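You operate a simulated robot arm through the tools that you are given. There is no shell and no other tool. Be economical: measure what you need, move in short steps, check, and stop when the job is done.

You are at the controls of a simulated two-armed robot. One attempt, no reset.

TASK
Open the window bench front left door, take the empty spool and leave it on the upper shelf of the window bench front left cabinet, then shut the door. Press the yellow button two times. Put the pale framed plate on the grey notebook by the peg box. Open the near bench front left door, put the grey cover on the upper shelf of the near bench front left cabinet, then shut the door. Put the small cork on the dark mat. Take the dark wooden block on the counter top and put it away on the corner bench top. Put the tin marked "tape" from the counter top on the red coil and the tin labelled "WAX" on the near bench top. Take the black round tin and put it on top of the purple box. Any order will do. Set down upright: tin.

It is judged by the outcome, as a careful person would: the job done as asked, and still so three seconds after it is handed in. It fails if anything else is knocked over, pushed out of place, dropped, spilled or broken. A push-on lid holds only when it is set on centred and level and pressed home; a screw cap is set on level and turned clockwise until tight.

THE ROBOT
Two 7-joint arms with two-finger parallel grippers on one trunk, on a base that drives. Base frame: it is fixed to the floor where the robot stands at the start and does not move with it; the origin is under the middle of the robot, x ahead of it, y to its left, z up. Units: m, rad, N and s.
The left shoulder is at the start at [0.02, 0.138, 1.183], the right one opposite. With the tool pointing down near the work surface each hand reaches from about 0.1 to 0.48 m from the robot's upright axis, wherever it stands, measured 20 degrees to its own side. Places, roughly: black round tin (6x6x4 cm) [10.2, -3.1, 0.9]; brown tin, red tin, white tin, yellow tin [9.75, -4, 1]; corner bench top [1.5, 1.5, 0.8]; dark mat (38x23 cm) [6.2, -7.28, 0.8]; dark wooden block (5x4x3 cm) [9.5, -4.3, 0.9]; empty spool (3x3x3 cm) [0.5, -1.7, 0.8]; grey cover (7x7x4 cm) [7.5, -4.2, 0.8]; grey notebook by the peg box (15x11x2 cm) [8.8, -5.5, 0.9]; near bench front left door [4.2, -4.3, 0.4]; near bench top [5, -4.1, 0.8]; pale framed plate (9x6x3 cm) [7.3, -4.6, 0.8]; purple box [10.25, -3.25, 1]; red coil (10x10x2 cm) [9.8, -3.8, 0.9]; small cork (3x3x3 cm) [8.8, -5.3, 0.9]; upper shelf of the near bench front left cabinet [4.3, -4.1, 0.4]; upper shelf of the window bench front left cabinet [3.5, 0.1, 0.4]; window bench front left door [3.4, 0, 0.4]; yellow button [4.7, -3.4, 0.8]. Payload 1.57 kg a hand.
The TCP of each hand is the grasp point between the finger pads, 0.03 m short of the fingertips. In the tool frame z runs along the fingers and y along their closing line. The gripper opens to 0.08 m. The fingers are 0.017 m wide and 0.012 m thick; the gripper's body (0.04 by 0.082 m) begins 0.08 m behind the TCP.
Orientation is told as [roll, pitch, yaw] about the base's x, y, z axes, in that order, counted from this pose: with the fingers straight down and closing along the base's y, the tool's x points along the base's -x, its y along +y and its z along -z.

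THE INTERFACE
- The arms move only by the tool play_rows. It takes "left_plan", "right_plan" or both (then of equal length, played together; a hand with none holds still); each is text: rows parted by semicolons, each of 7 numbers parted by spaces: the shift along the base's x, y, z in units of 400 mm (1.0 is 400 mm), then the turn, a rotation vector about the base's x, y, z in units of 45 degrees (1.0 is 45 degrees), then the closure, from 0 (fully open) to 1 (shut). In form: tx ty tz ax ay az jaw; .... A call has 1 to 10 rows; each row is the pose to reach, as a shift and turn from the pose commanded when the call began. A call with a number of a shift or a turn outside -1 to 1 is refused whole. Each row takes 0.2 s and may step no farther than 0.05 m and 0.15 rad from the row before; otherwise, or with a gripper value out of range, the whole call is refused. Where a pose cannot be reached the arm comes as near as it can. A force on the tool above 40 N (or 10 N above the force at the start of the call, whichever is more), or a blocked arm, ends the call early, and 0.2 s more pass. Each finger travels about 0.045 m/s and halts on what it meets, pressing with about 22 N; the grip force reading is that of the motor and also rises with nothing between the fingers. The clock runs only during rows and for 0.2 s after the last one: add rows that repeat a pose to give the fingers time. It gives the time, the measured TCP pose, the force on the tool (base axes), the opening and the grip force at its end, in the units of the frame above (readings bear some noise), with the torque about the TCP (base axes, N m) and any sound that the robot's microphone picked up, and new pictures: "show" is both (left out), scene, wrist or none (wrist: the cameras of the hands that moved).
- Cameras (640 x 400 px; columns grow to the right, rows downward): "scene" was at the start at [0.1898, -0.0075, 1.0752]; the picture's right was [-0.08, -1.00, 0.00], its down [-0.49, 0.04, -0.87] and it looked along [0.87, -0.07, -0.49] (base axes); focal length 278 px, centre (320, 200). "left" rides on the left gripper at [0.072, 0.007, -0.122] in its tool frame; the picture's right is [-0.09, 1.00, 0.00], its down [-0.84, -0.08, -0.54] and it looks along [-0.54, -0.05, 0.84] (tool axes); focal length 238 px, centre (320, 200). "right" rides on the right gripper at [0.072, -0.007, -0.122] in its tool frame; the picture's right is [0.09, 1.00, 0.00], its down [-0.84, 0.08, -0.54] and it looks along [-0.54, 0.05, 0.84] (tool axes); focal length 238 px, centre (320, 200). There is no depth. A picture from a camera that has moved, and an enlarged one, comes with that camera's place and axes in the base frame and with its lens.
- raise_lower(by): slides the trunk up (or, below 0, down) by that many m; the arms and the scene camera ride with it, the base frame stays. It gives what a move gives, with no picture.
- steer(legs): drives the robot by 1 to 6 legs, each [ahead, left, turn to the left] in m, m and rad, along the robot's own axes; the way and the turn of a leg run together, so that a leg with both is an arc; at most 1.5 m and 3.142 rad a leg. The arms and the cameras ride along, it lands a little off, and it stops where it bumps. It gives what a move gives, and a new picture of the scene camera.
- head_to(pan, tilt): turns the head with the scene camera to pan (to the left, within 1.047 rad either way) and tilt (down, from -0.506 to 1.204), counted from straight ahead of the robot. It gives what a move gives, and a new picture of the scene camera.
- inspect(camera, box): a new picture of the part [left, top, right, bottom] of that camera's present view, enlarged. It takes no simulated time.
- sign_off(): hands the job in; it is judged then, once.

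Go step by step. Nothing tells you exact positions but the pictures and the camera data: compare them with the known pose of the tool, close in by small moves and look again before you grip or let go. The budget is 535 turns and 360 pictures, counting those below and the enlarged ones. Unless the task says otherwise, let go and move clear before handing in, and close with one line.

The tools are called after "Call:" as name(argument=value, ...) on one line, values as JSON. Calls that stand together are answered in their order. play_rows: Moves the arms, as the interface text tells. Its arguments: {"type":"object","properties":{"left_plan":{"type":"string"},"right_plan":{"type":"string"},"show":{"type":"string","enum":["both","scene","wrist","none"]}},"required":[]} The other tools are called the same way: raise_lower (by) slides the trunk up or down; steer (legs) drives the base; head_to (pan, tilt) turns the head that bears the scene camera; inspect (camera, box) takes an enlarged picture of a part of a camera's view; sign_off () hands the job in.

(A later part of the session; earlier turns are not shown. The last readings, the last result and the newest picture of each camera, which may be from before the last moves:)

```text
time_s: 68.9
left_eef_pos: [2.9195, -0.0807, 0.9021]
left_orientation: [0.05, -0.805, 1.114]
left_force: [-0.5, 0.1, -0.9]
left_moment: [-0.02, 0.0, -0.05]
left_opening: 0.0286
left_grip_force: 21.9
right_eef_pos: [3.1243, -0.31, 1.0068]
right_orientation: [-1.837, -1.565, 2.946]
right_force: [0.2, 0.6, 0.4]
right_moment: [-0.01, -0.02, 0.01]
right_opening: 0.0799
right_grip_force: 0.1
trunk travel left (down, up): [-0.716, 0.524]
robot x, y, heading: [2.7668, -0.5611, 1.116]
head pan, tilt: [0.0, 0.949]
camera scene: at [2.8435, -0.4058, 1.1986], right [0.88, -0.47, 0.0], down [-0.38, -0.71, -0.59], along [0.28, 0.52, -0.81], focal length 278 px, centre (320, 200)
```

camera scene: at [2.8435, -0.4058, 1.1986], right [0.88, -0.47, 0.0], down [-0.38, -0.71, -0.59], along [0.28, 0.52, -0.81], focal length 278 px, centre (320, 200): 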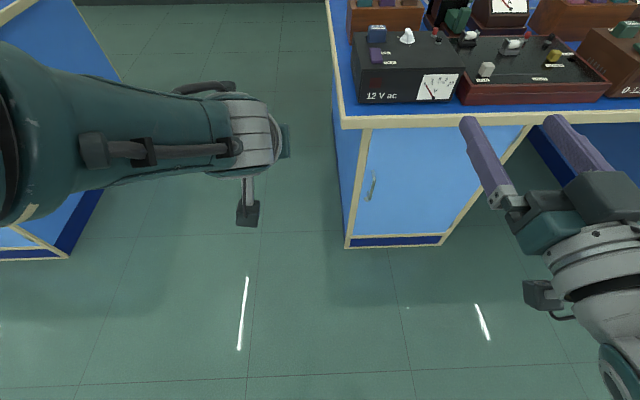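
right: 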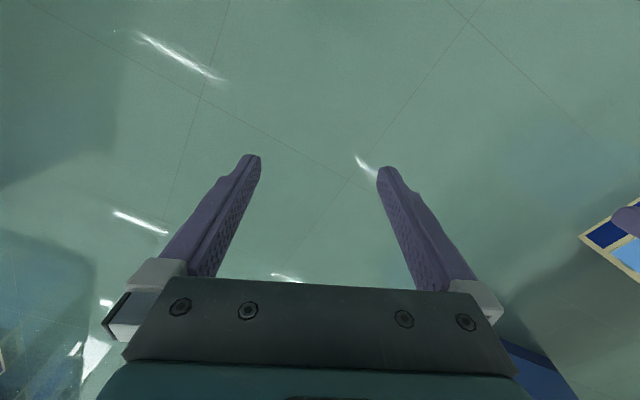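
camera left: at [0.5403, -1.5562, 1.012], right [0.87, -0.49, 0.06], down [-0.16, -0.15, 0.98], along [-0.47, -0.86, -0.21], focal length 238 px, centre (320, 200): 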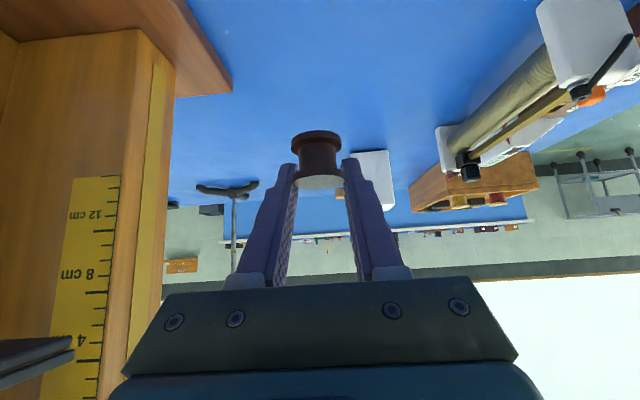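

The handle is triangulated at (3.258, 0.010, 0.50). I lower the trunk so the right hand is at handle height.

Call:
raise_lower(by=-0.507)

Call:
head_to(pan=-0.2, tilt=0.3)

Call:
play_rows(right_plan="0 0 0 0 0 0 0", show="wrist")

```text
refused: -0.507 is not a number from -0.4 to 0.4
```

```text
time_s: 69.9
left_eef_pos: [2.9211, -0.0811, 0.9011]
left_orientation: [0.05, -0.802, 1.115]
left_force: [0.7, 0.5, -0.1]
left_moment: [-0.05, -0.05, -0.02]
left_opening: 0.0282
left_grip_force: 22.0
right_eef_pos: [3.125, -0.3101, 1.0079]
right_orientation: [-1.414, -1.567, 2.524]
right_force: [-0.5, 1.3, 0.1]
right_moment: [-0.01, -0.01, 0.01]
right_opening: 0.0801
right_grip_force: 0.0
trunk travel left (down, up): [-0.716, 0.524]
robot x, y, heading: [2.7645, -0.5588, 1.115]
head pan, tilt: [-0.201, 0.3]
camera scene: at [2.8663, -0.3966, 1.2538], right [0.79, -0.61, 0.0], down [-0.18, -0.23, -0.95], along [0.58, 0.76, -0.3], focal length 278 px, centre (320, 200)
```

scene: 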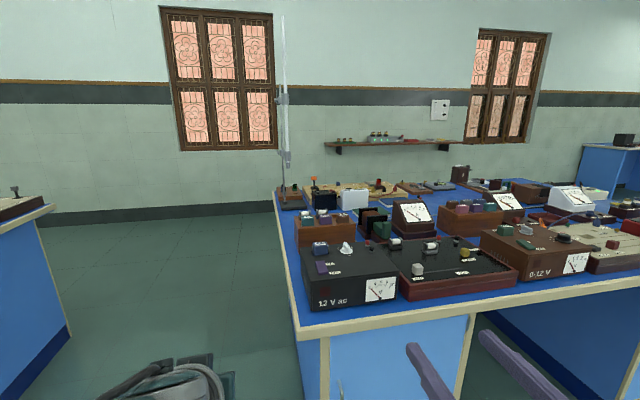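

```text
time_s: 70.3
left_eef_pos: [2.9204, -0.0814, 0.8997]
left_orientation: [0.051, -0.804, 1.116]
left_force: [-0.2, -0.2, -0.4]
left_moment: [0.01, 0.01, -0.02]
left_opening: 0.0281
left_grip_force: 22.6
right_eef_pos: [3.1241, -0.3096, 1.0064]
right_orientation: [-1.579, -1.567, 2.686]
right_force: [0.9, 0.2, 0.2]
right_moment: [-0.02, -0.03, 0.0]
right_opening: 0.08
right_grip_force: 0.0
trunk travel left (down, up): [-0.716, 0.524]
robot x, y, heading: [2.7671, -0.557, 1.115]
head pan, tilt: [-0.201, 0.3]
camera right: at [3.0764, -0.4225, 0.9358], right [-0.89, 0.44, -0.1], down [-0.31, -0.45, 0.84], along [0.33, 0.78, 0.54], focal length 238 px, centre (320, 200)
```

right: 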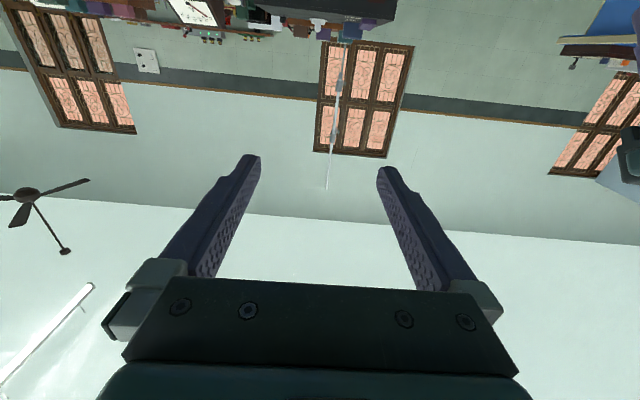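

Call:
raise_lower(by=-0.26)

Call:
raise_lower(by=-0.246)

Call:
head_to(pan=-0.2, tilt=0.35)

Call:
play_rows(right_plan="0 0 0 0 0 0 0", show="wrist")

```text
time_s: 73.0
left_eef_pos: [2.9195, -0.0802, 0.6413]
left_orientation: [0.051, -0.803, 1.116]
left_force: [0.4, -0.3, -0.2]
left_moment: [0.02, -0.01, 0.03]
left_opening: 0.0284
left_grip_force: 21.9
right_eef_pos: [3.1242, -0.3083, 0.7452]
right_orientation: [-1.578, -1.567, 2.691]
right_force: [1.2, -0.3, -0.1]
right_moment: [-0.01, -0.03, -0.01]
right_opening: 0.0798
right_grip_force: 0.1
trunk travel left (down, up): [-0.456, 0.784]
robot x, y, heading: [2.7655, -0.5596, 1.108]
head pan, tilt: [-0.201, 0.3]
```

```text
time_s: 75.5
left_eef_pos: [2.9199, -0.0809, 0.3957]
left_orientation: [0.051, -0.804, 1.115]
left_force: [0.6, 0.6, 0.7]
left_moment: [0.03, 0.02, 0.01]
left_opening: 0.0281
left_grip_force: 22.3
right_eef_pos: [3.123, -0.3103, 0.5007]
right_orientation: [-1.577, -1.569, 2.687]
right_force: [0.3, 0.5, 0.4]
right_moment: [-0.02, 0.0, 0.01]
right_opening: 0.0802
right_grip_force: 0.0
trunk travel left (down, up): [-0.21, 1.03]
robot x, y, heading: [2.762, -0.5571, 1.118]
head pan, tilt: [-0.201, 0.3]
```

```text
time_s: 76.2
left_eef_pos: [2.9211, -0.0809, 0.3947]
left_orientation: [0.051, -0.805, 1.116]
left_force: [-0.6, 0.7, 0.4]
left_moment: [0.02, 0.02, -0.03]
left_opening: 0.0283
left_grip_force: 22.4
right_eef_pos: [3.1244, -0.3093, 0.5013]
right_orientation: [-1.571, -1.567, 2.68]
right_force: [-0.3, 0.0, 0.9]
right_moment: [-0.01, 0.02, 0.02]
right_opening: 0.0801
right_grip_force: 0.1
trunk travel left (down, up): [-0.21, 1.03]
robot x, y, heading: [2.7658, -0.5582, 1.114]
head pan, tilt: [-0.201, 0.351]
camera scene: at [2.8662, -0.3968, 0.7432], right [0.79, -0.61, 0.0], down [-0.21, -0.27, -0.94], along [0.57, 0.74, -0.34], focal length 278 px, centre (320, 200)
```

scene: 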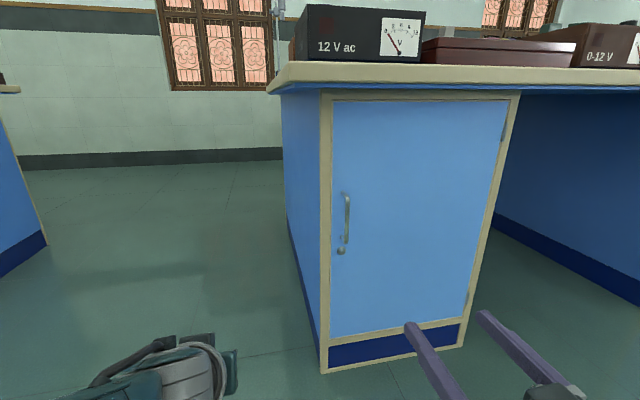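

```text
time_s: 76.5
left_eef_pos: [2.9209, -0.0808, 0.3945]
left_orientation: [0.049, -0.805, 1.116]
left_force: [0.6, -0.4, -1.3]
left_moment: [0.01, -0.01, 0.01]
left_opening: 0.0285
left_grip_force: 21.8
right_eef_pos: [3.1241, -0.3089, 0.5005]
right_orientation: [-1.577, -1.57, 2.688]
right_force: [0.6, 0.2, -0.6]
right_moment: [0.0, 0.01, 0.01]
right_opening: 0.0801
right_grip_force: 0.0
trunk travel left (down, up): [-0.21, 1.03]
robot x, y, heading: [2.7643, -0.5559, 1.111]
head pan, tilt: [-0.201, 0.351]
camera right: at [3.0764, -0.4224, 0.4298], right [-0.89, 0.44, -0.1], down [-0.31, -0.45, 0.84], along [0.33, 0.78, 0.54], focal length 238 px, centre (320, 200)
```

right: 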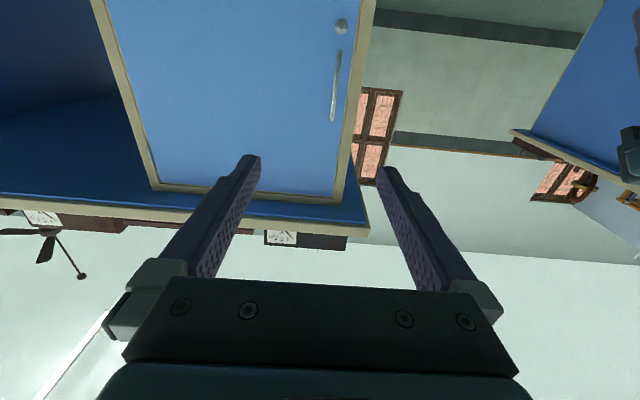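

Handle refined to (3.255, 0.010, 0.49). I drive 0.22 m closer so the right arm reaches comfortably.

Call:
steer(legs=[[0.22, 0, 0]])

Call:
play_rows(right_plan="0 0 0 0 0 0 0", show="wrist")

```text
time_s: 78.2
left_eef_pos: [3.016, 0.1166, 0.3949]
left_orientation: [0.049, -0.804, 1.117]
left_force: [-0.8, -0.7, 0.1]
left_moment: [0.0, 0.01, 0.02]
left_opening: 0.0283
left_grip_force: 22.1
right_eef_pos: [3.2209, -0.1126, 0.4999]
right_orientation: [-1.252, -1.567, 2.363]
right_force: [-0.3, 0.4, 0.9]
right_moment: [0.0, -0.01, -0.01]
right_opening: 0.08
right_grip_force: 0.0
trunk travel left (down, up): [-0.21, 1.03]
robot x, y, heading: [2.8602, -0.3621, 1.116]
head pan, tilt: [-0.201, 0.351]
camera scene: at [2.9632, -0.1993, 0.743], right [0.79, -0.61, 0.0], down [-0.21, -0.27, -0.94], along [0.57, 0.74, -0.34], focal length 278 px, centre (320, 200)
```

scene: 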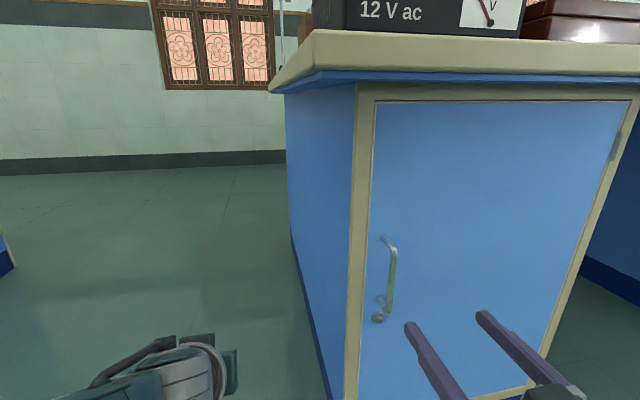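

```text
time_s: 78.6
left_eef_pos: [3.017, 0.1165, 0.3948]
left_orientation: [0.051, -0.803, 1.117]
left_force: [-0.8, -0.2, 0.1]
left_moment: [0.0, -0.01, 0.0]
left_opening: 0.0281
left_grip_force: 21.8
right_eef_pos: [3.2215, -0.1124, 0.5013]
right_orientation: [-1.296, -1.566, 2.404]
right_force: [-0.9, -0.7, 0.3]
right_moment: [-0.02, -0.01, 0.0]
right_opening: 0.0797
right_grip_force: 0.1
trunk travel left (down, up): [-0.21, 1.03]
robot x, y, heading: [2.8652, -0.3614, 1.113]
head pan, tilt: [-0.201, 0.351]
camera right: at [3.1733, -0.2251, 0.4295], right [-0.89, 0.44, -0.1], down [-0.31, -0.45, 0.84], along [0.33, 0.78, 0.54], focal length 238 px, centre (320, 200)
```

right: 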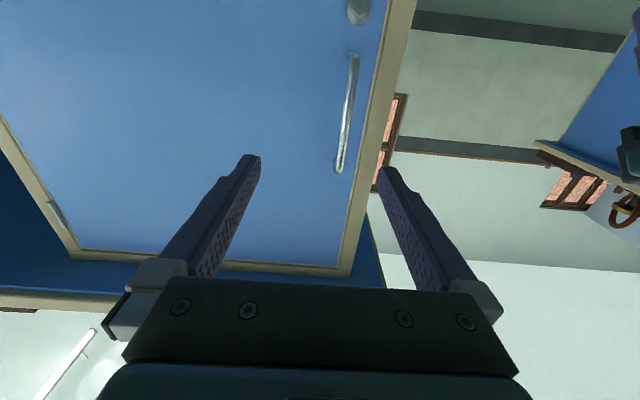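

I move the right hand onto the handle, fingers either side of the bar.

Call:
play_rows(right_plan="-0.053 0.026 -0.033 0 0 0 0; -0.02 0.09 -0.033 0 0 0 0; 0.01 0.15 -0.033 0 0 0 0; 0.04 0.21 -0.033 0 0 0 0; 0.066 0.266 -0.033 0 0 0 0; 0.066 0.266 -0.033 0 0 0 0", show="both")

```text
time_s: 80.0
left_eef_pos: [3.0175, 0.1154, 0.3951]
left_orientation: [0.051, -0.804, 1.117]
left_force: [0.2, 0.0, 0.1]
left_moment: [0.02, 0.01, 0.04]
left_opening: 0.0281
left_grip_force: 22.4
right_eef_pos: [3.2486, -0.0051, 0.4886]
right_orientation: [-1.261, -1.566, 2.37]
right_force: [-0.4, 0.3, 1.0]
right_moment: [-0.02, -0.01, 0.02]
right_opening: 0.0798
right_grip_force: 0.0
trunk travel left (down, up): [-0.21, 1.03]
robot x, y, heading: [2.8632, -0.3652, 1.115]
head pan, tilt: [-0.201, 0.351]
camera scene: at [2.9631, -0.1993, 0.743], right [0.79, -0.61, 0.0], down [-0.21, -0.27, -0.94], along [0.57, 0.74, -0.34], focal length 278 px, centre (320, 200)
camera right: at [3.2001, -0.1184, 0.4167], right [-0.89, 0.44, -0.1], down [-0.31, -0.45, 0.84], along [0.33, 0.78, 0.54], focal length 238 px, centre (320, 200)
```

scene: 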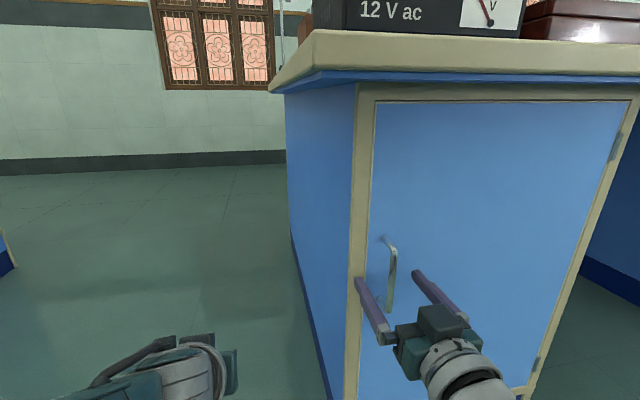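
right: 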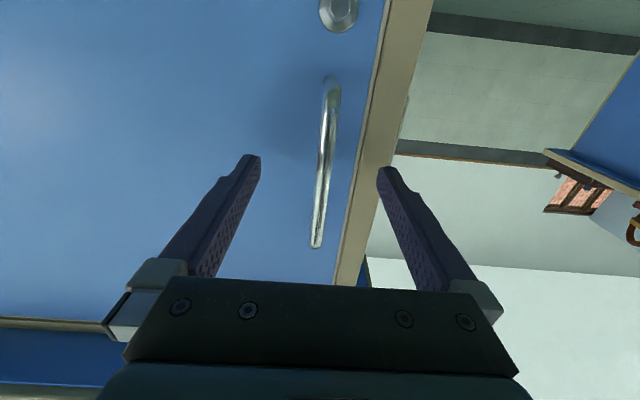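

The bar lies between the fingers; I close on it.

Call:
play_rows(right_plan="0.066 0.266 -0.033 0 0 0 0.5; 0 0 0 0 0 0 1; 0 0 0 0 0 0 1; 0 0 0 0 0 0 1; 0 0 0 0 0 0 1; 0 0 0 0 0 0 1; 0 0 0 0 0 0 1; 0 0 0 0 0 0 1; 0 0 0 0 0 0 1", show="none")

```text
refused: row 1 steps farther than a row can; nothing moved
```

Just the closure, no shift.

Call:
play_rows(right_plan="0 0 0 0 0 0 0.5; 0 0 0 0 0 0 1; 0 0 0 0 0 0 1; 0 0 0 0 0 0 1; 0 0 0 0 0 0 1; 0 0 0 0 0 0 1; 0 0 0 0 0 0 1; 0 0 0 0 0 0 1; 0 0 0 0 0 0 1", show="wrist")

```text
time_s: 82.0
left_eef_pos: [3.0159, 0.1176, 0.3939]
left_orientation: [0.051, -0.803, 1.116]
left_force: [0.4, 0.7, 0.2]
left_moment: [0.03, -0.01, 0.01]
left_opening: 0.0284
left_grip_force: 21.9
right_eef_pos: [3.2479, -0.0045, 0.4877]
right_orientation: [-1.503, -1.568, 2.616]
right_force: [-1.9, 0.6, 1.3]
right_moment: [-0.05, 0.14, 0.04]
right_opening: 0.01
right_grip_force: 28.3
trunk travel left (down, up): [-0.21, 1.03]
robot x, y, heading: [2.8633, -0.3614, 1.111]
head pan, tilt: [-0.201, 0.351]
camera right: at [3.1992, -0.1173, 0.4168], right [-0.89, 0.44, -0.09], down [-0.31, -0.45, 0.84], along [0.33, 0.78, 0.54], focal length 238 px, centre (320, 200)
```

right: 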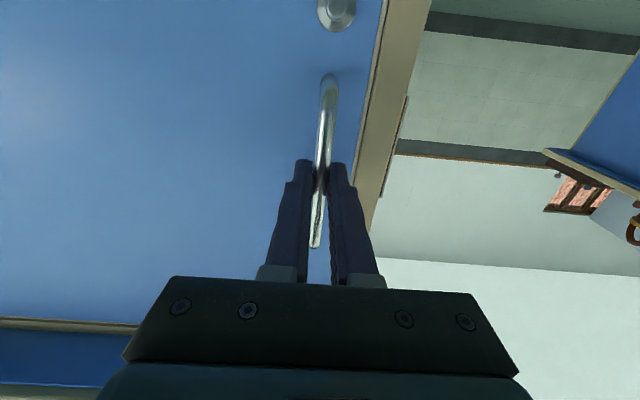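

Gripped. I pull the door along its arc (hinge at about (3.61, -0.13)), turning the hand with it.

Call:
play_rows(right_plan="-0.0134 -0.0459 0 0 0 0.064 1; -0.0268 -0.0918 0 0 0 0.127 1; -0.0443 -0.186 0 0 0 0.255 1; -0.0523 -0.2815 0 0 0 0.382 1; -0.0508 -0.3773 0 0 0 0.509 1; -0.0398 -0.4725 0 0 0 0.637 1", show="both")

```text
time_s: 83.4
left_eef_pos: [3.0153, 0.1145, 0.3945]
left_orientation: [0.05, -0.799, 1.117]
left_force: [-0.1, -1.1, -0.6]
left_moment: [0.01, -0.02, 0.02]
left_opening: 0.0283
left_grip_force: 22.1
right_eef_pos: [3.2298, -0.1956, 0.4886]
right_orientation: [-1.105, -1.569, 2.717]
right_force: [-6.9, -1.4, 7.4]
right_moment: [-0.33, 0.05, -0.01]
right_opening: 0.0098
right_grip_force: 28.0
trunk travel left (down, up): [-0.21, 1.03]
robot x, y, heading: [2.8657, -0.3608, 1.116]
head pan, tilt: [-0.201, 0.351]
camera scene: at [2.9622, -0.2003, 0.7429], right [0.79, -0.61, 0.0], down [-0.21, -0.27, -0.94], along [0.57, 0.74, -0.35], focal length 278 px, centre (320, 200)
camera right: at [3.2418, -0.3182, 0.4169], right [-0.99, -0.04, -0.09], down [-0.06, -0.54, 0.84], along [-0.09, 0.84, 0.54], focal length 238 px, centre (320, 200)
```

scene: 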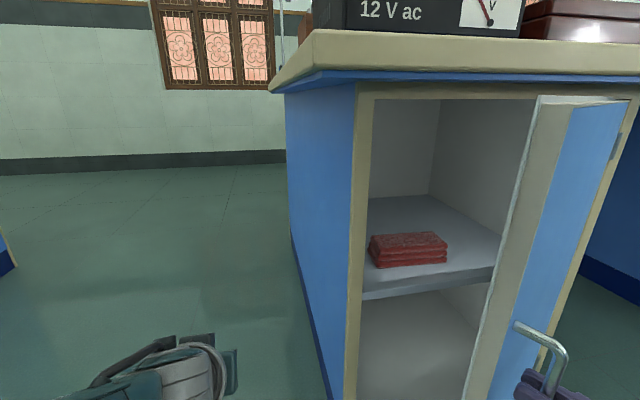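
right: 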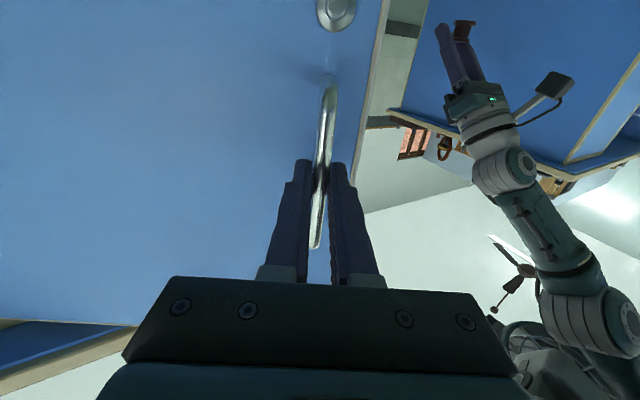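

Door is opening and the shelf is visible, with a red packet at its left front. I carry the door on to about 57°.

Call:
play_rows(right_plan="0.0205 -0.0933 0 0 0 0.127 1; 0.0505 -0.1843 0 0 0 0.255 1; 0.0893 -0.272 0 0 0 0.382 1; 0.1365 -0.3553 0 0 0 0.509 1; 0.1918 -0.4333 0 0 0 0.637 1", show="scene")

```text
time_s: 84.6
left_eef_pos: [3.0254, 0.1192, 0.3961]
left_orientation: [0.045, -0.807, 1.124]
left_force: [-0.1, -0.3, -0.3]
left_moment: [0.04, -0.05, 0.0]
left_opening: 0.0281
left_grip_force: 21.9
right_eef_pos: [3.278, -0.333, 0.5063]
right_orientation: [-0.881, -1.538, 2.883]
right_force: [31.6, 16.5, -10.9]
right_moment: [0.09, 0.63, -0.49]
right_opening: 0.01
right_grip_force: 27.6
right hand out of reach, approached as far as the arm can: row 4, 5
trunk travel left (down, up): [-0.21, 1.03]
robot x, y, heading: [2.865, -0.3607, 1.121]
head pan, tilt: [-0.201, 0.351]
stopped in row 5 (right hand): the force on the tool passed its limit at 61 N (the readings are from after the stop); the commanded pose is now the measured one
camera scene: at [2.9695, -0.1965, 0.7439], right [0.79, -0.61, 0.0], down [-0.21, -0.27, -0.94], along [0.57, 0.74, -0.34], focal length 278 px, centre (320, 200)
```

scene: 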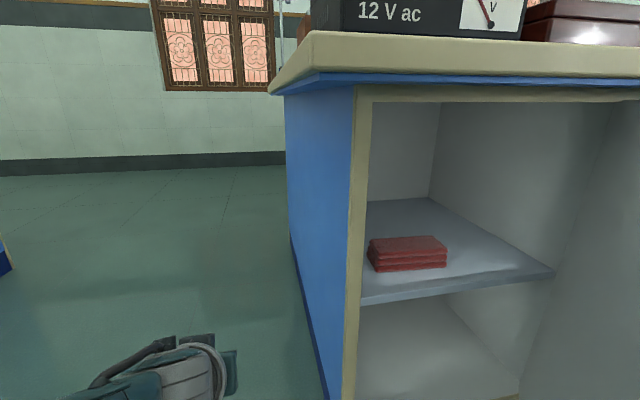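

The arm is at its limit with the door about 50° open. I let go of the handle and back off.

Call:
play_rows(right_plan="0 0 0 0 0 0 0.5; 0 0 0 0 0 0 0; 0 0 0 0 0 0 0; 0 0 0 0 0 0 0; 0.03 -0.06 0 0 0 0 0; 0.05 -0.12 0 0 0 0 0; 0.08 -0.18 0 0 0 0 0", show="both")

```text
time_s: 86.2
left_eef_pos: [3.0185, 0.1176, 0.395]
left_orientation: [0.05, -0.805, 1.117]
left_force: [-0.3, 0.8, 0.3]
left_moment: [-0.04, 0.0, 0.01]
left_opening: 0.0286
left_grip_force: 21.7
right_eef_pos: [3.272, -0.3772, 0.5199]
right_orientation: [-0.64, -1.551, 2.664]
right_force: [-1.0, -0.7, 0.3]
right_moment: [0.0, 0.02, 0.02]
right_opening: 0.0801
right_grip_force: 0.0
right hand out of reach, approached as far as the arm can: row 5, 6, 7
trunk travel left (down, up): [-0.21, 1.03]
robot x, y, heading: [2.8656, -0.3626, 1.113]
head pan, tilt: [-0.201, 0.351]
camera scene: at [2.9639, -0.1974, 0.7433], right [0.79, -0.61, 0.0], down [-0.21, -0.27, -0.94], along [0.57, 0.74, -0.34], focal length 278 px, centre (320, 200)
camera right: at [3.333, -0.4857, 0.4506], right [-0.89, -0.44, -0.1], down [0.15, -0.51, 0.84], along [-0.42, 0.74, 0.53], focal length 238 px, centre (320, 200)
```

scene: 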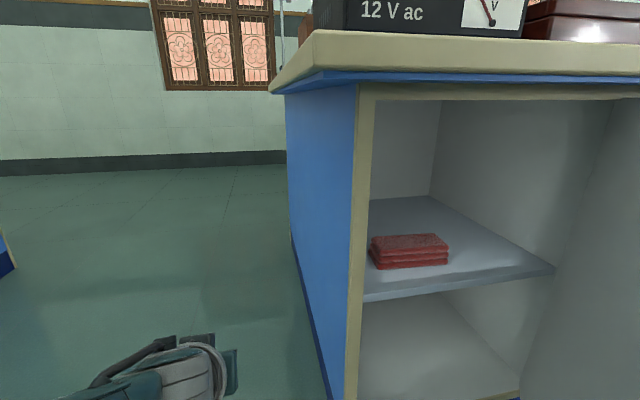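
right: 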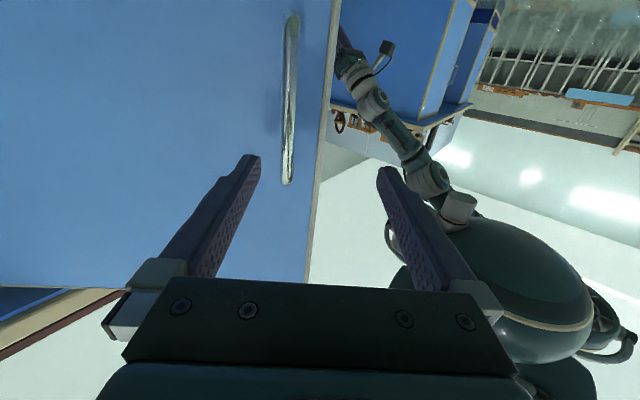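

The door is free and about half open. I back off, turn the right hand straight ahead, then use it to push the door wider from inside.

Call:
steer(legs=[[-0.3, 0, 0]])

Call:
play_rows(right_plan="-0.01 0.05 -0.01 0 0 -0.18 0.5; -0.02 0.1 -0.02 0 0 -0.36 1; -0.04 0.16 -0.03 0 0 -0.54 1; -0.06 0.22 -0.04 0 0 -0.72 1; -0.08 0.28 -0.04 0 0 -0.9 1; -0.1 0.34 -0.04 0 0 -1.0 1; -0.12 0.4 -0.04 0 0 -1.0 1; -0.13 0.45 -0.04 0 0 -1.0 1", show="scene")

```text
time_s: 88.2
left_eef_pos: [2.8868, -0.1496, 0.3944]
left_orientation: [0.05, -0.806, 1.118]
left_force: [0.5, 0.7, 0.7]
left_moment: [-0.02, -0.01, 0.03]
left_opening: 0.0282
left_grip_force: 22.0
right_eef_pos: [3.1407, -0.6459, 0.518]
right_orientation: [-0.623, -1.548, 2.649]
right_force: [-0.5, 0.6, 0.8]
right_moment: [-0.03, -0.01, 0.0]
right_opening: 0.0799
right_grip_force: 0.1
trunk travel left (down, up): [-0.21, 1.03]
robot x, y, heading: [2.7315, -0.6308, 1.121]
head pan, tilt: [-0.201, 0.351]
camera scene: at [2.8324, -0.4662, 0.7432], right [0.79, -0.61, 0.0], down [-0.21, -0.27, -0.94], along [0.57, 0.74, -0.34], focal length 278 px, centre (320, 200)
```

scene: 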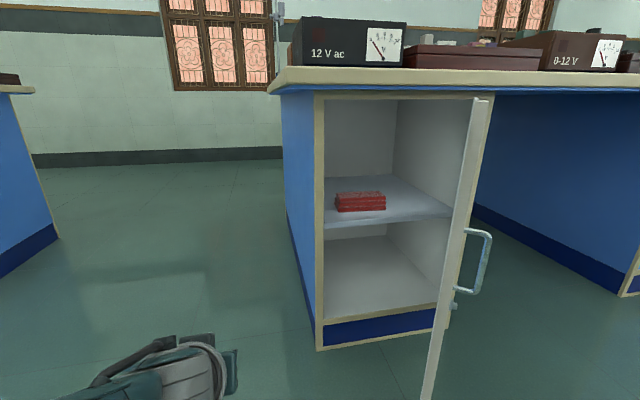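

```text
time_s: 90.0
left_eef_pos: [2.8839, -0.1491, 0.3944]
left_orientation: [0.051, -0.805, 1.118]
left_force: [0.0, -0.7, 0.4]
left_moment: [0.0, -0.03, -0.03]
left_opening: 0.0283
left_grip_force: 22.4
right_eef_pos: [3.0891, -0.465, 0.503]
right_orientation: [-0.64, -1.55, 1.877]
right_force: [-0.1, 0.0, -0.6]
right_moment: [0.03, -0.02, 0.0]
right_opening: 0.0
right_grip_force: 20.9
trunk travel left (down, up): [-0.21, 1.03]
robot x, y, heading: [2.7303, -0.6301, 1.113]
head pan, tilt: [-0.201, 0.351]
camera scene: at [2.8321, -0.4661, 0.7432], right [0.79, -0.61, 0.0], down [-0.21, -0.27, -0.94], along [0.57, 0.74, -0.34], focal length 278 px, centre (320, 200)
```

scene: 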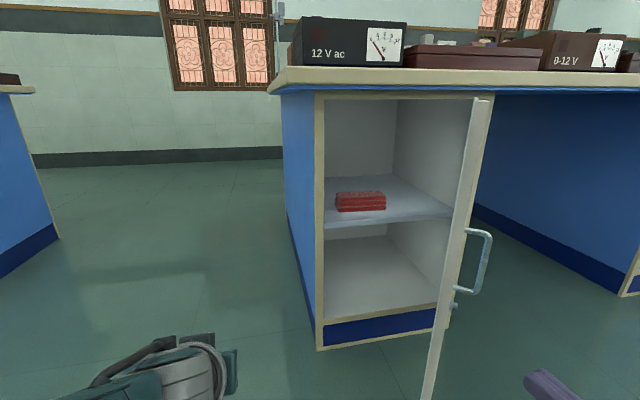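

I also bring the left hand (with the spool) back and out so that it will not meet the bench side.

Call:
play_rows(left_plan="-0.1 -0.035 0 0 0 0 1; -0.2 -0.07 0 0 0 0 1; -0.3 -0.105 0 0 0 0 1; -0.4 -0.14 0 0 0 0 1", show="scene")

```text
time_s: 91.0
left_eef_pos: [2.7866, -0.1619, 0.3234]
left_orientation: [0.054, -0.805, 1.114]
left_force: [0.0, 0.4, 0.2]
left_moment: [-0.02, -0.01, -0.03]
left_opening: 0.0282
left_grip_force: 22.5
left hand out of reach, approached as far as the arm can: row 1, 2, 3, 4
right_eef_pos: [3.0879, -0.4653, 0.5019]
right_orientation: [-0.532, -1.549, 1.769]
right_force: [0.3, 0.5, -0.4]
right_moment: [0.03, 0.0, -0.02]
right_opening: 0.0003
right_grip_force: 21.5
trunk travel left (down, up): [-0.21, 1.03]
robot x, y, heading: [2.7306, -0.6286, 1.114]
head pan, tilt: [-0.201, 0.351]
camera scene: at [2.8304, -0.4663, 0.7431], right [0.79, -0.61, 0.0], down [-0.21, -0.27, -0.94], along [0.57, 0.74, -0.34], focal length 278 px, centre (320, 200)
```

scene: 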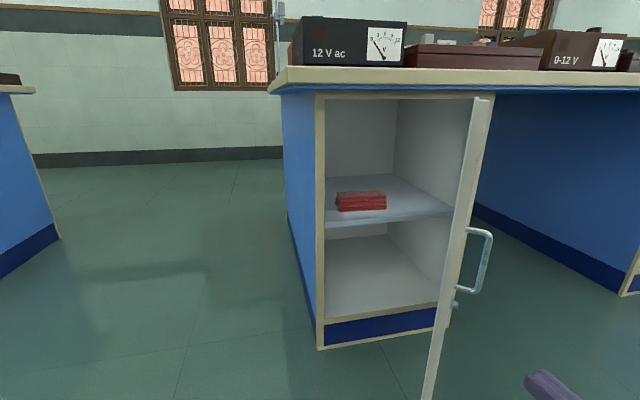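

Call:
play_rows(right_plan="0.042 0.084 0 0 0 0 1; 0.083 0.168 0 0 0 0 1; 0.125 0.252 0 0 0 0 1; 0.166 0.336 0 0 0 0 1", show="none")

Call:
steer(legs=[[0.09, 0, 0]])

Call:
steer(legs=[[0, -0.15, 0]])

```text
time_s: 92.0
left_eef_pos: [2.7895, -0.1596, 0.3228]
left_orientation: [0.05, -0.804, 1.118]
left_force: [0.0, -0.5, -0.6]
left_moment: [-0.02, -0.01, 0.01]
left_opening: 0.0281
left_grip_force: 22.5
right_eef_pos: [3.1574, -0.3314, 0.5045]
right_orientation: [-0.626, -1.553, 1.865]
right_force: [0.3, -0.1, 0.0]
right_moment: [-0.03, 0.01, 0.01]
right_opening: 0.0
right_grip_force: 21.7
trunk travel left (down, up): [-0.21, 1.03]
robot x, y, heading: [2.7311, -0.6295, 1.113]
head pan, tilt: [-0.201, 0.351]
```

```text
time_s: 93.1
left_eef_pos: [2.8263, -0.0843, 0.3222]
left_orientation: [0.05, -0.805, 1.119]
left_force: [0.4, -0.2, 0.6]
left_moment: [0.02, -0.02, 0.01]
left_opening: 0.0283
left_grip_force: 22.1
right_eef_pos: [3.1946, -0.253, 0.503]
right_orientation: [-0.567, -1.55, 1.804]
right_force: [0.4, 0.7, -0.2]
right_moment: [0.03, 0.02, 0.0]
right_opening: 0.0
right_grip_force: 21.0
trunk travel left (down, up): [-0.21, 1.03]
robot x, y, heading: [2.7735, -0.549, 1.116]
head pan, tilt: [-0.201, 0.351]
camera scene: at [2.8709, -0.3872, 0.743], right [0.79, -0.61, 0.0], down [-0.21, -0.27, -0.94], along [0.57, 0.74, -0.34], focal length 278 px, centre (320, 200)
```

scene: 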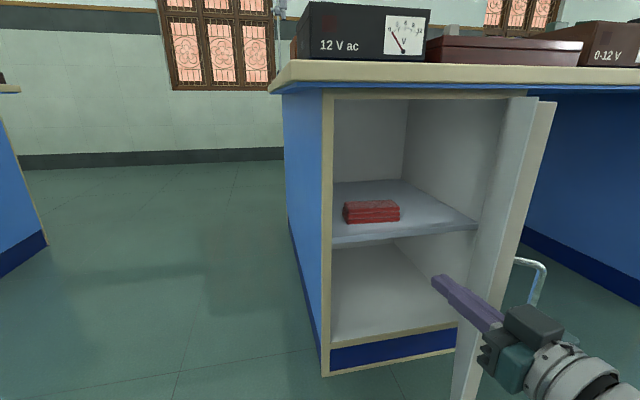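

```text
time_s: 94.3
left_eef_pos: [2.9225, -0.1329, 0.3234]
left_orientation: [0.051, -0.802, 1.117]
left_force: [-0.2, -0.4, -1.1]
left_moment: [0.06, 0.05, 0.03]
left_opening: 0.0278
left_grip_force: 22.5
right_eef_pos: [3.2832, -0.3048, 0.499]
right_orientation: [-0.318, -1.547, 1.565]
right_force: [-4.2, -4.1, -0.9]
right_moment: [0.14, 0.08, -0.29]
right_opening: 0.0
right_grip_force: 21.4
trunk travel left (down, up): [-0.21, 1.03]
robot x, y, heading: [2.8699, -0.5975, 1.123]
head pan, tilt: [-0.201, 0.351]
stopped in leg 1: the robot was blocked; the commanded pose is now the measured one
camera scene: at [2.9664, -0.4372, 0.7425], right [0.79, -0.61, 0.0], down [-0.21, -0.28, -0.94], along [0.57, 0.74, -0.35], focal length 278 px, centre (320, 200)
```

scene: 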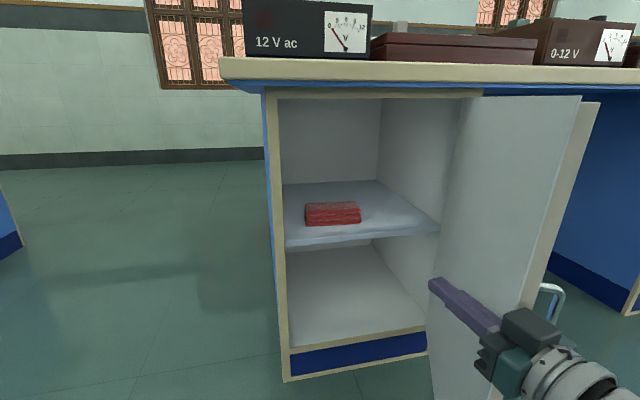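

The door swings wider; the base stopped at the contact. I push on with the arm.

Call:
play_rows(right_plan="0.05 -0.03 0 0 0 0 1; 0.1 -0.06 0 0 0 0 1; 0.15 -0.09 0 0 0 0 1; 0.2 -0.12 0 0 0 0 1; 0.25 -0.15 0 0 0 0 1; 0.3 -0.18 0 0 0 0 1; 0.35 -0.21 0 0 0 0 1", show="scene")

```text
time_s: 94.8
left_eef_pos: [2.916, -0.1363, 0.3222]
left_orientation: [0.055, -0.8, 1.112]
left_force: [0.1, 0.4, 0.6]
left_moment: [-0.01, 0.01, -0.03]
left_opening: 0.0283
left_grip_force: 21.9
right_eef_pos: [3.2947, -0.3191, 0.5]
right_orientation: [-0.349, -1.552, 1.606]
right_force: [-20.1, -17.3, 8.1]
right_moment: [-0.29, -0.01, -1.53]
right_opening: 0.0
right_grip_force: 21.7
trunk travel left (down, up): [-0.21, 1.03]
robot x, y, heading: [2.8659, -0.5937, 1.115]
head pan, tilt: [-0.201, 0.351]
stopped in row 2 (right hand): the force on the tool passed its limit at 46 N (the readings are from after the stop); the commanded pose is now the measured one
camera scene: at [2.9608, -0.44, 0.7419], right [0.79, -0.61, 0.0], down [-0.21, -0.28, -0.94], along [0.57, 0.74, -0.35], focal length 278 px, centre (320, 200)
```

scene: 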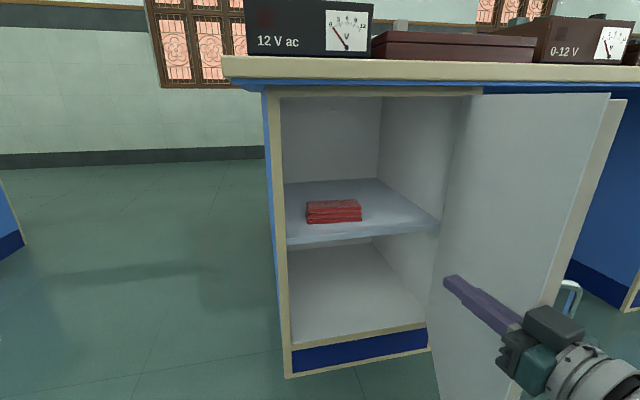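

Call:
play_rows(right_plan="0.03 -0.035 0 0 0 0 1; 0.06 -0.07 0 0 0 0 1; 0.095 -0.105 0 0 0 0 1; 0.13 -0.135 0 0 0 0 1; 0.165 -0.165 0 0 0 0 1; 0.205 -0.195 0 0 0 0 1; 0.245 -0.225 0 0 0 0 1; 0.285 -0.25 0 0 0 0 1; 0.325 -0.275 0 0 0 0 1", show="scene")

```text
time_s: 96.8
left_eef_pos: [2.9223, -0.1318, 0.3237]
left_orientation: [0.053, -0.803, 1.116]
left_force: [0.5, 0.1, -0.2]
left_moment: [0.0, 0.0, 0.01]
left_opening: 0.0283
left_grip_force: 22.6
right_eef_pos: [3.4322, -0.426, 0.5037]
right_orientation: [-0.648, -1.554, 1.898]
right_force: [-3.1, -7.4, -5.0]
right_moment: [0.64, -0.03, -0.35]
right_opening: 0.0
right_grip_force: 21.0
trunk travel left (down, up): [-0.21, 1.03]
robot x, y, heading: [2.8681, -0.5958, 1.115]
head pan, tilt: [-0.201, 0.351]
camera scene: at [2.965, -0.4367, 0.7426], right [0.79, -0.61, 0.0], down [-0.21, -0.27, -0.94], along [0.57, 0.74, -0.35], focal length 278 px, centre (320, 200)
```

scene: 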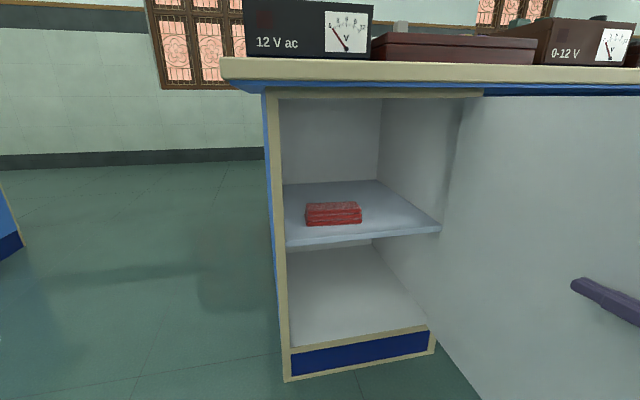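

Call:
play_rows(right_plan="0.045 -0.02 0 0 0 0 1; 0.09 -0.035 0 0 0 0 1; 0.135 -0.05 0 0 0 0 1; 0.18 -0.06 0 0 0 0 1; 0.225 -0.07 0 0 0 0 1; 0.27 -0.075 0 0 0 0 1", show="scene")

```text
time_s: 98.2
left_eef_pos: [2.9236, -0.1275, 0.3234]
left_orientation: [0.053, -0.803, 1.116]
left_force: [0.3, -0.7, -0.1]
left_moment: [0.01, -0.02, -0.01]
left_opening: 0.0283
left_grip_force: 22.1
right_eef_pos: [3.4736, -0.4453, 0.5397]
right_orientation: [-0.826, -1.556, 2.079]
right_force: [0.1, -0.8, -1.0]
right_moment: [0.02, -0.01, -0.01]
right_opening: 0.0001
right_grip_force: 21.6
right hand out of reach, approached as far as the arm can: row 1, 2, 3, 4, 5, 6
trunk travel left (down, up): [-0.21, 1.03]
robot x, y, heading: [2.8661, -0.5963, 1.115]
head pan, tilt: [-0.201, 0.351]
camera scene: at [2.9664, -0.434, 0.7431], right [0.79, -0.61, 0.0], down [-0.21, -0.27, -0.94], along [0.57, 0.74, -0.34], focal length 278 px, centre (320, 200)
```

scene: 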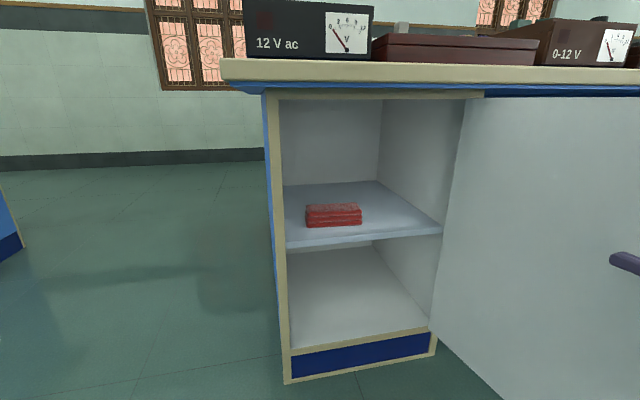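

Door is fully open and stays. I bring the right hand back to my side.

Call:
play_rows(right_plan="-0.1 -0.02 0 0 0 0 1; -0.2 -0.04 0 0 0 0 1; -0.3 -0.06 0 0 0 0 1; -0.4 -0.09 0 0 0 0 1; -0.5 -0.12 0 0 0 0 1; -0.6 -0.14 0 0 0 0 1; -0.7 -0.16 0 0 0 0 1", show="none")

Call:
play_rows(left_plan="0.02 0.06 0.1 0 0 0 1; 0.05 0.1 0.2 0 0 0 1; 0.1 0.15 0.25 0 0 0 1; 0.15 0.16 0.3 0 0 0 1; 0.2 0.14 0.35 0 0 0 1; 0.25 0.12 0.4 0 0 0 1; 0.28 0.11 0.45 0 0 0 1; 0.28 0.11 0.45 0 0 0 1", show="both")

```text
time_s: 99.8
left_eef_pos: [2.922, -0.1277, 0.3241]
left_orientation: [0.056, -0.804, 1.116]
left_force: [0.4, -0.5, -0.1]
left_moment: [0.01, -0.03, 0.01]
left_opening: 0.0278
left_grip_force: 21.5
right_eef_pos: [3.1917, -0.5109, 0.5422]
right_orientation: [-0.76, -1.558, 2.013]
right_force: [-0.3, -0.4, 0.3]
right_moment: [0.01, -0.03, -0.01]
right_opening: 0.0
right_grip_force: 21.6
trunk travel left (down, up): [-0.21, 1.03]
robot x, y, heading: [2.8636, -0.6002, 1.112]
head pan, tilt: [-0.201, 0.351]
```

```text
time_s: 101.6
left_eef_pos: [3.0539, -0.0657, 0.4911]
left_orientation: [0.051, -0.805, 1.117]
left_force: [-0.7, -0.9, -0.2]
left_moment: [0.01, -0.02, -0.01]
left_opening: 0.0281
left_grip_force: 22.5
left hand out of reach, approached as far as the arm can: row 1, 2, 3, 4, 5, 6, 7, 8
right_eef_pos: [3.1932, -0.5109, 0.541]
right_orientation: [-0.745, -1.556, 1.996]
right_force: [-0.1, 0.2, -0.6]
right_moment: [-0.02, -0.05, 0.01]
right_opening: 0.0003
right_grip_force: 21.7
trunk travel left (down, up): [-0.21, 1.03]
robot x, y, heading: [2.8664, -0.5956, 1.117]
head pan, tilt: [-0.201, 0.351]
camera scene: at [2.9662, -0.4338, 0.7431], right [0.79, -0.61, 0.0], down [-0.21, -0.27, -0.94], along [0.57, 0.74, -0.34], focal length 278 px, centre (320, 200)
camera left: at [2.9941, -0.1907, 0.5237], right [-0.88, 0.46, 0.1], down [0.18, 0.13, 0.98], along [0.44, 0.88, -0.19], focal length 238 px, centre (320, 200)
```

scene: 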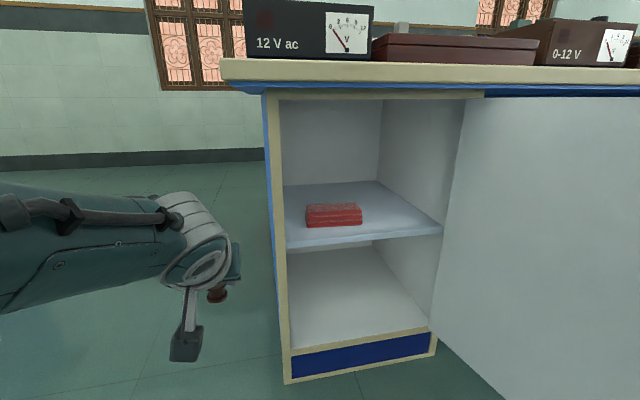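
left: 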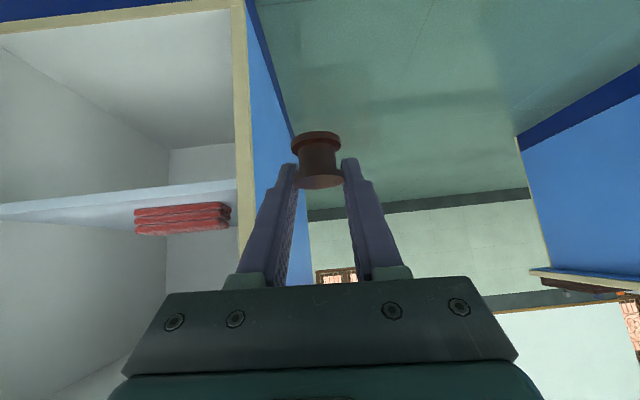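

Left hand is at shelf height. I raise slightly, turn right so I face the cabinet from its left, and edge in.

Call:
raise_lower(by=0.05)

Call:
steer(legs=[[0, 0, -0.617], [0.12, 0.075, 0]])

Call:
head_to(pan=0.2, tilt=0.45)

Call:
play_rows(left_plan="0 0 0 0 0 0 1", show="wrist")

```text
time_s: 102.5
left_eef_pos: [3.0547, -0.0656, 0.5409]
left_orientation: [0.053, -0.804, 1.118]
left_force: [0.5, 0.4, -0.3]
left_moment: [-0.03, 0.01, 0.04]
left_opening: 0.0282
left_grip_force: 21.6
right_eef_pos: [3.1931, -0.5108, 0.5915]
right_orientation: [-0.751, -1.557, 2.005]
right_force: [-0.4, 0.6, 0.7]
right_moment: [0.01, 0.01, 0.0]
right_opening: 0.0
right_grip_force: 21.3
trunk travel left (down, up): [-0.26, 0.98]
robot x, y, heading: [2.8628, -0.5939, 1.118]
head pan, tilt: [-0.201, 0.351]
```

```text
time_s: 105.5
left_eef_pos: [3.3959, -0.1508, 0.5412]
left_orientation: [0.052, -0.804, 0.5]
left_force: [-0.1, 0.6, -0.5]
left_moment: [-0.02, 0.0, 0.02]
left_opening: 0.0283
left_grip_force: 22.0
right_eef_pos: [3.2524, -0.5932, 0.5898]
right_orientation: [-0.735, -1.558, 1.368]
right_force: [-0.6, 0.3, 1.0]
right_moment: [-0.01, 0.02, 0.01]
right_opening: 0.0001
right_grip_force: 21.2
trunk travel left (down, up): [-0.26, 0.98]
robot x, y, heading: [2.9355, -0.4785, 0.503]
head pan, tilt: [-0.201, 0.351]
camera scene: at [3.1112, -0.4004, 0.7931], right [0.29, -0.96, 0.0], down [-0.33, -0.1, -0.94], along [0.9, 0.27, -0.34], focal length 278 px, centre (320, 200)
```

scene: 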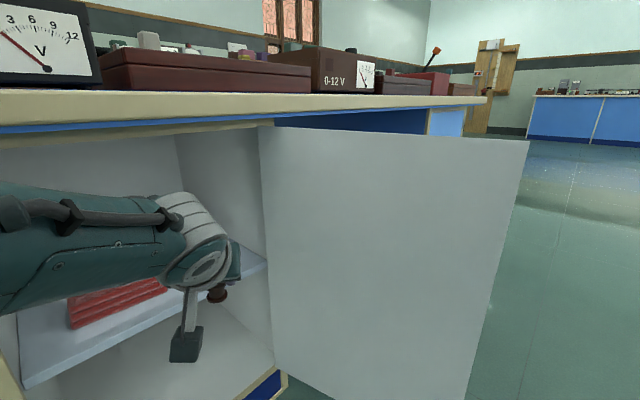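

```text
time_s: 106.4
left_eef_pos: [3.3943, -0.1474, 0.5396]
left_orientation: [0.06, -0.805, 0.501]
left_force: [0.3, 0.0, -0.5]
left_moment: [0.03, 0.01, 0.0]
left_opening: 0.0283
left_grip_force: 22.3
right_eef_pos: [3.2519, -0.5944, 0.5895]
right_orientation: [-0.742, -1.556, 1.375]
right_force: [-0.5, -0.1, 0.5]
right_moment: [0.03, 0.0, 0.0]
right_opening: 0.0
right_grip_force: 21.0
trunk travel left (down, up): [-0.26, 0.98]
robot x, y, heading: [2.9339, -0.4752, 0.495]
head pan, tilt: [0.201, 0.45]
camera scene: at [3.1093, -0.3949, 0.7907], right [0.35, -0.94, 0.0], down [-0.34, -0.13, -0.93], along [0.87, 0.32, -0.37], focal length 278 px, centre (320, 200)
```

scene: 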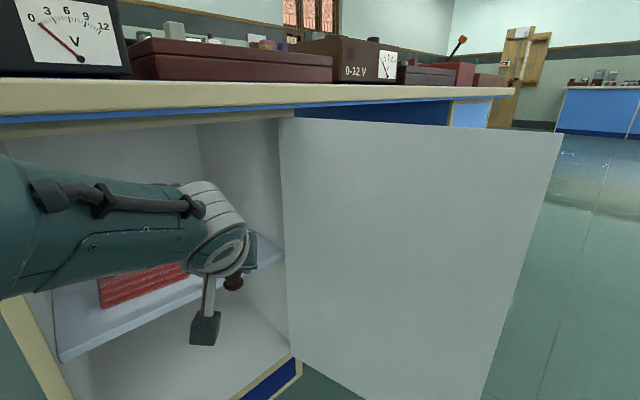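

```text
time_s: 106.8
left_eef_pos: [3.395, -0.1459, 0.5405]
left_orientation: [0.057, -0.804, 0.503]
left_force: [0.6, -0.1, -0.1]
left_moment: [0.03, 0.03, -0.01]
left_opening: 0.0281
left_grip_force: 22.2
right_eef_pos: [3.2522, -0.5932, 0.5912]
right_orientation: [-0.747, -1.556, 1.381]
right_force: [-0.2, -0.9, 0.3]
right_moment: [-0.01, 0.01, 0.0]
right_opening: 0.0001
right_grip_force: 21.1
trunk travel left (down, up): [-0.26, 0.98]
robot x, y, heading: [2.9365, -0.4754, 0.496]
head pan, tilt: [0.201, 0.45]
camera left: at [3.274, -0.2143, 0.5727], right [-0.46, 0.88, 0.11], down [0.22, 0.0, 0.97], along [0.86, 0.47, -0.19], focal length 238 px, centre (320, 200)
```

left: 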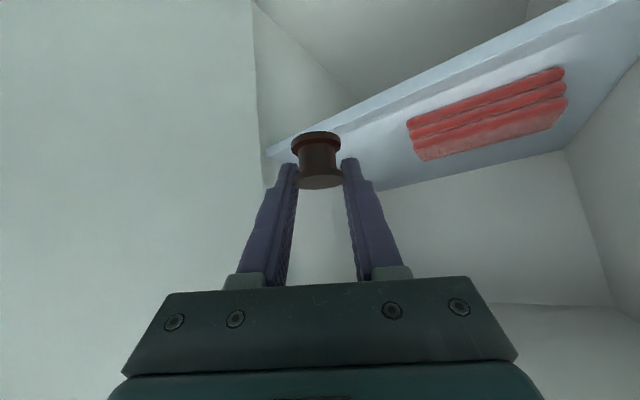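

The packet's right end is close, so I aim for the free right part of the shelf front, about (3.505, -0.03). I lower 3 cm for clearance under the bench top and edge in halfway.

Call:
raise_lower(by=-0.03)

Call:
steer(legs=[[0.09, 0.028, 0]])

Call:
play_rows(left_plan="0 0 0 0 0 0 1", show="wrist")

```text
time_s: 107.5
left_eef_pos: [3.3945, -0.1473, 0.5102]
left_orientation: [0.056, -0.804, 0.503]
left_force: [-0.9, 0.4, -0.3]
left_moment: [-0.01, 0.03, 0.05]
left_opening: 0.0282
left_grip_force: 22.2
right_eef_pos: [3.2522, -0.5944, 0.5603]
right_orientation: [-0.749, -1.556, 1.383]
right_force: [1.4, 0.9, -1.1]
right_moment: [0.02, 0.03, 0.0]
right_opening: 0.0
right_grip_force: 21.3
trunk travel left (down, up): [-0.23, 1.01]
robot x, y, heading: [2.9351, -0.4779, 0.495]
head pan, tilt: [0.201, 0.45]
```

```text
time_s: 108.7
left_eef_pos: [3.4596, -0.079, 0.5092]
left_orientation: [0.057, -0.805, 0.503]
left_force: [0.0, 0.6, 0.6]
left_moment: [0.03, 0.0, 0.01]
left_opening: 0.0283
left_grip_force: 22.1
right_eef_pos: [3.3169, -0.528, 0.56]
right_orientation: [-0.707, -1.557, 1.343]
right_force: [0.2, -0.8, -0.5]
right_moment: [-0.04, -0.02, 0.01]
right_opening: 0.0
right_grip_force: 21.6
trunk travel left (down, up): [-0.23, 1.01]
robot x, y, heading: [2.9971, -0.4087, 0.5]
head pan, tilt: [0.201, 0.45]
camera scene: at [3.1743, -0.3278, 0.7594], right [0.35, -0.94, 0.0], down [-0.36, -0.14, -0.92], along [0.86, 0.33, -0.38], focal length 278 px, centre (320, 200)
```

scene: 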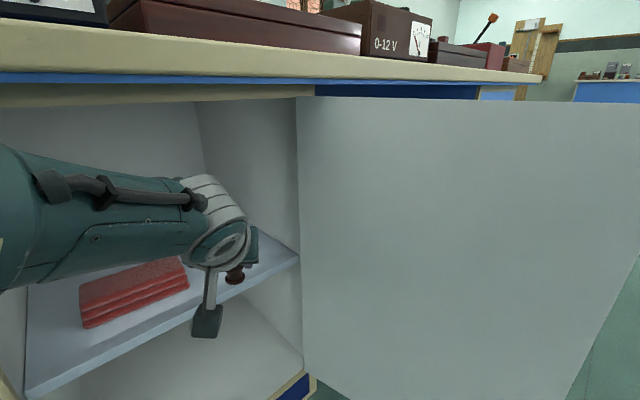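

```text
time_s: 109.1
left_eef_pos: [3.4588, -0.0733, 0.5086]
left_orientation: [0.067, -0.804, 0.506]
left_force: [-0.1, 0.4, 0.2]
left_moment: [-0.01, -0.04, 0.01]
left_opening: 0.0282
left_grip_force: 22.2
right_eef_pos: [3.317, -0.5282, 0.5606]
right_orientation: [-0.71, -1.554, 1.346]
right_force: [0.5, 0.0, 0.4]
right_moment: [0.01, -0.01, 0.0]
right_opening: 0.0
right_grip_force: 20.9
trunk travel left (down, up): [-0.23, 1.01]
robot x, y, heading: [2.9976, -0.4078, 0.497]
head pan, tilt: [0.201, 0.45]
camera left: at [3.3373, -0.1427, 0.5415], right [-0.47, 0.88, 0.11], down [0.23, 0.0, 0.97], along [0.86, 0.48, -0.2], focal length 238 px, centre (320, 200)
```

left: 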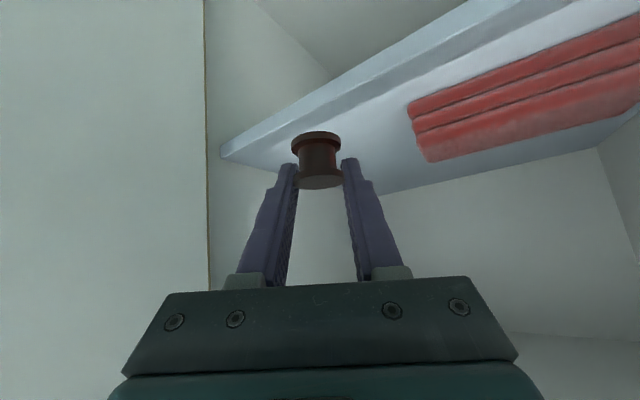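

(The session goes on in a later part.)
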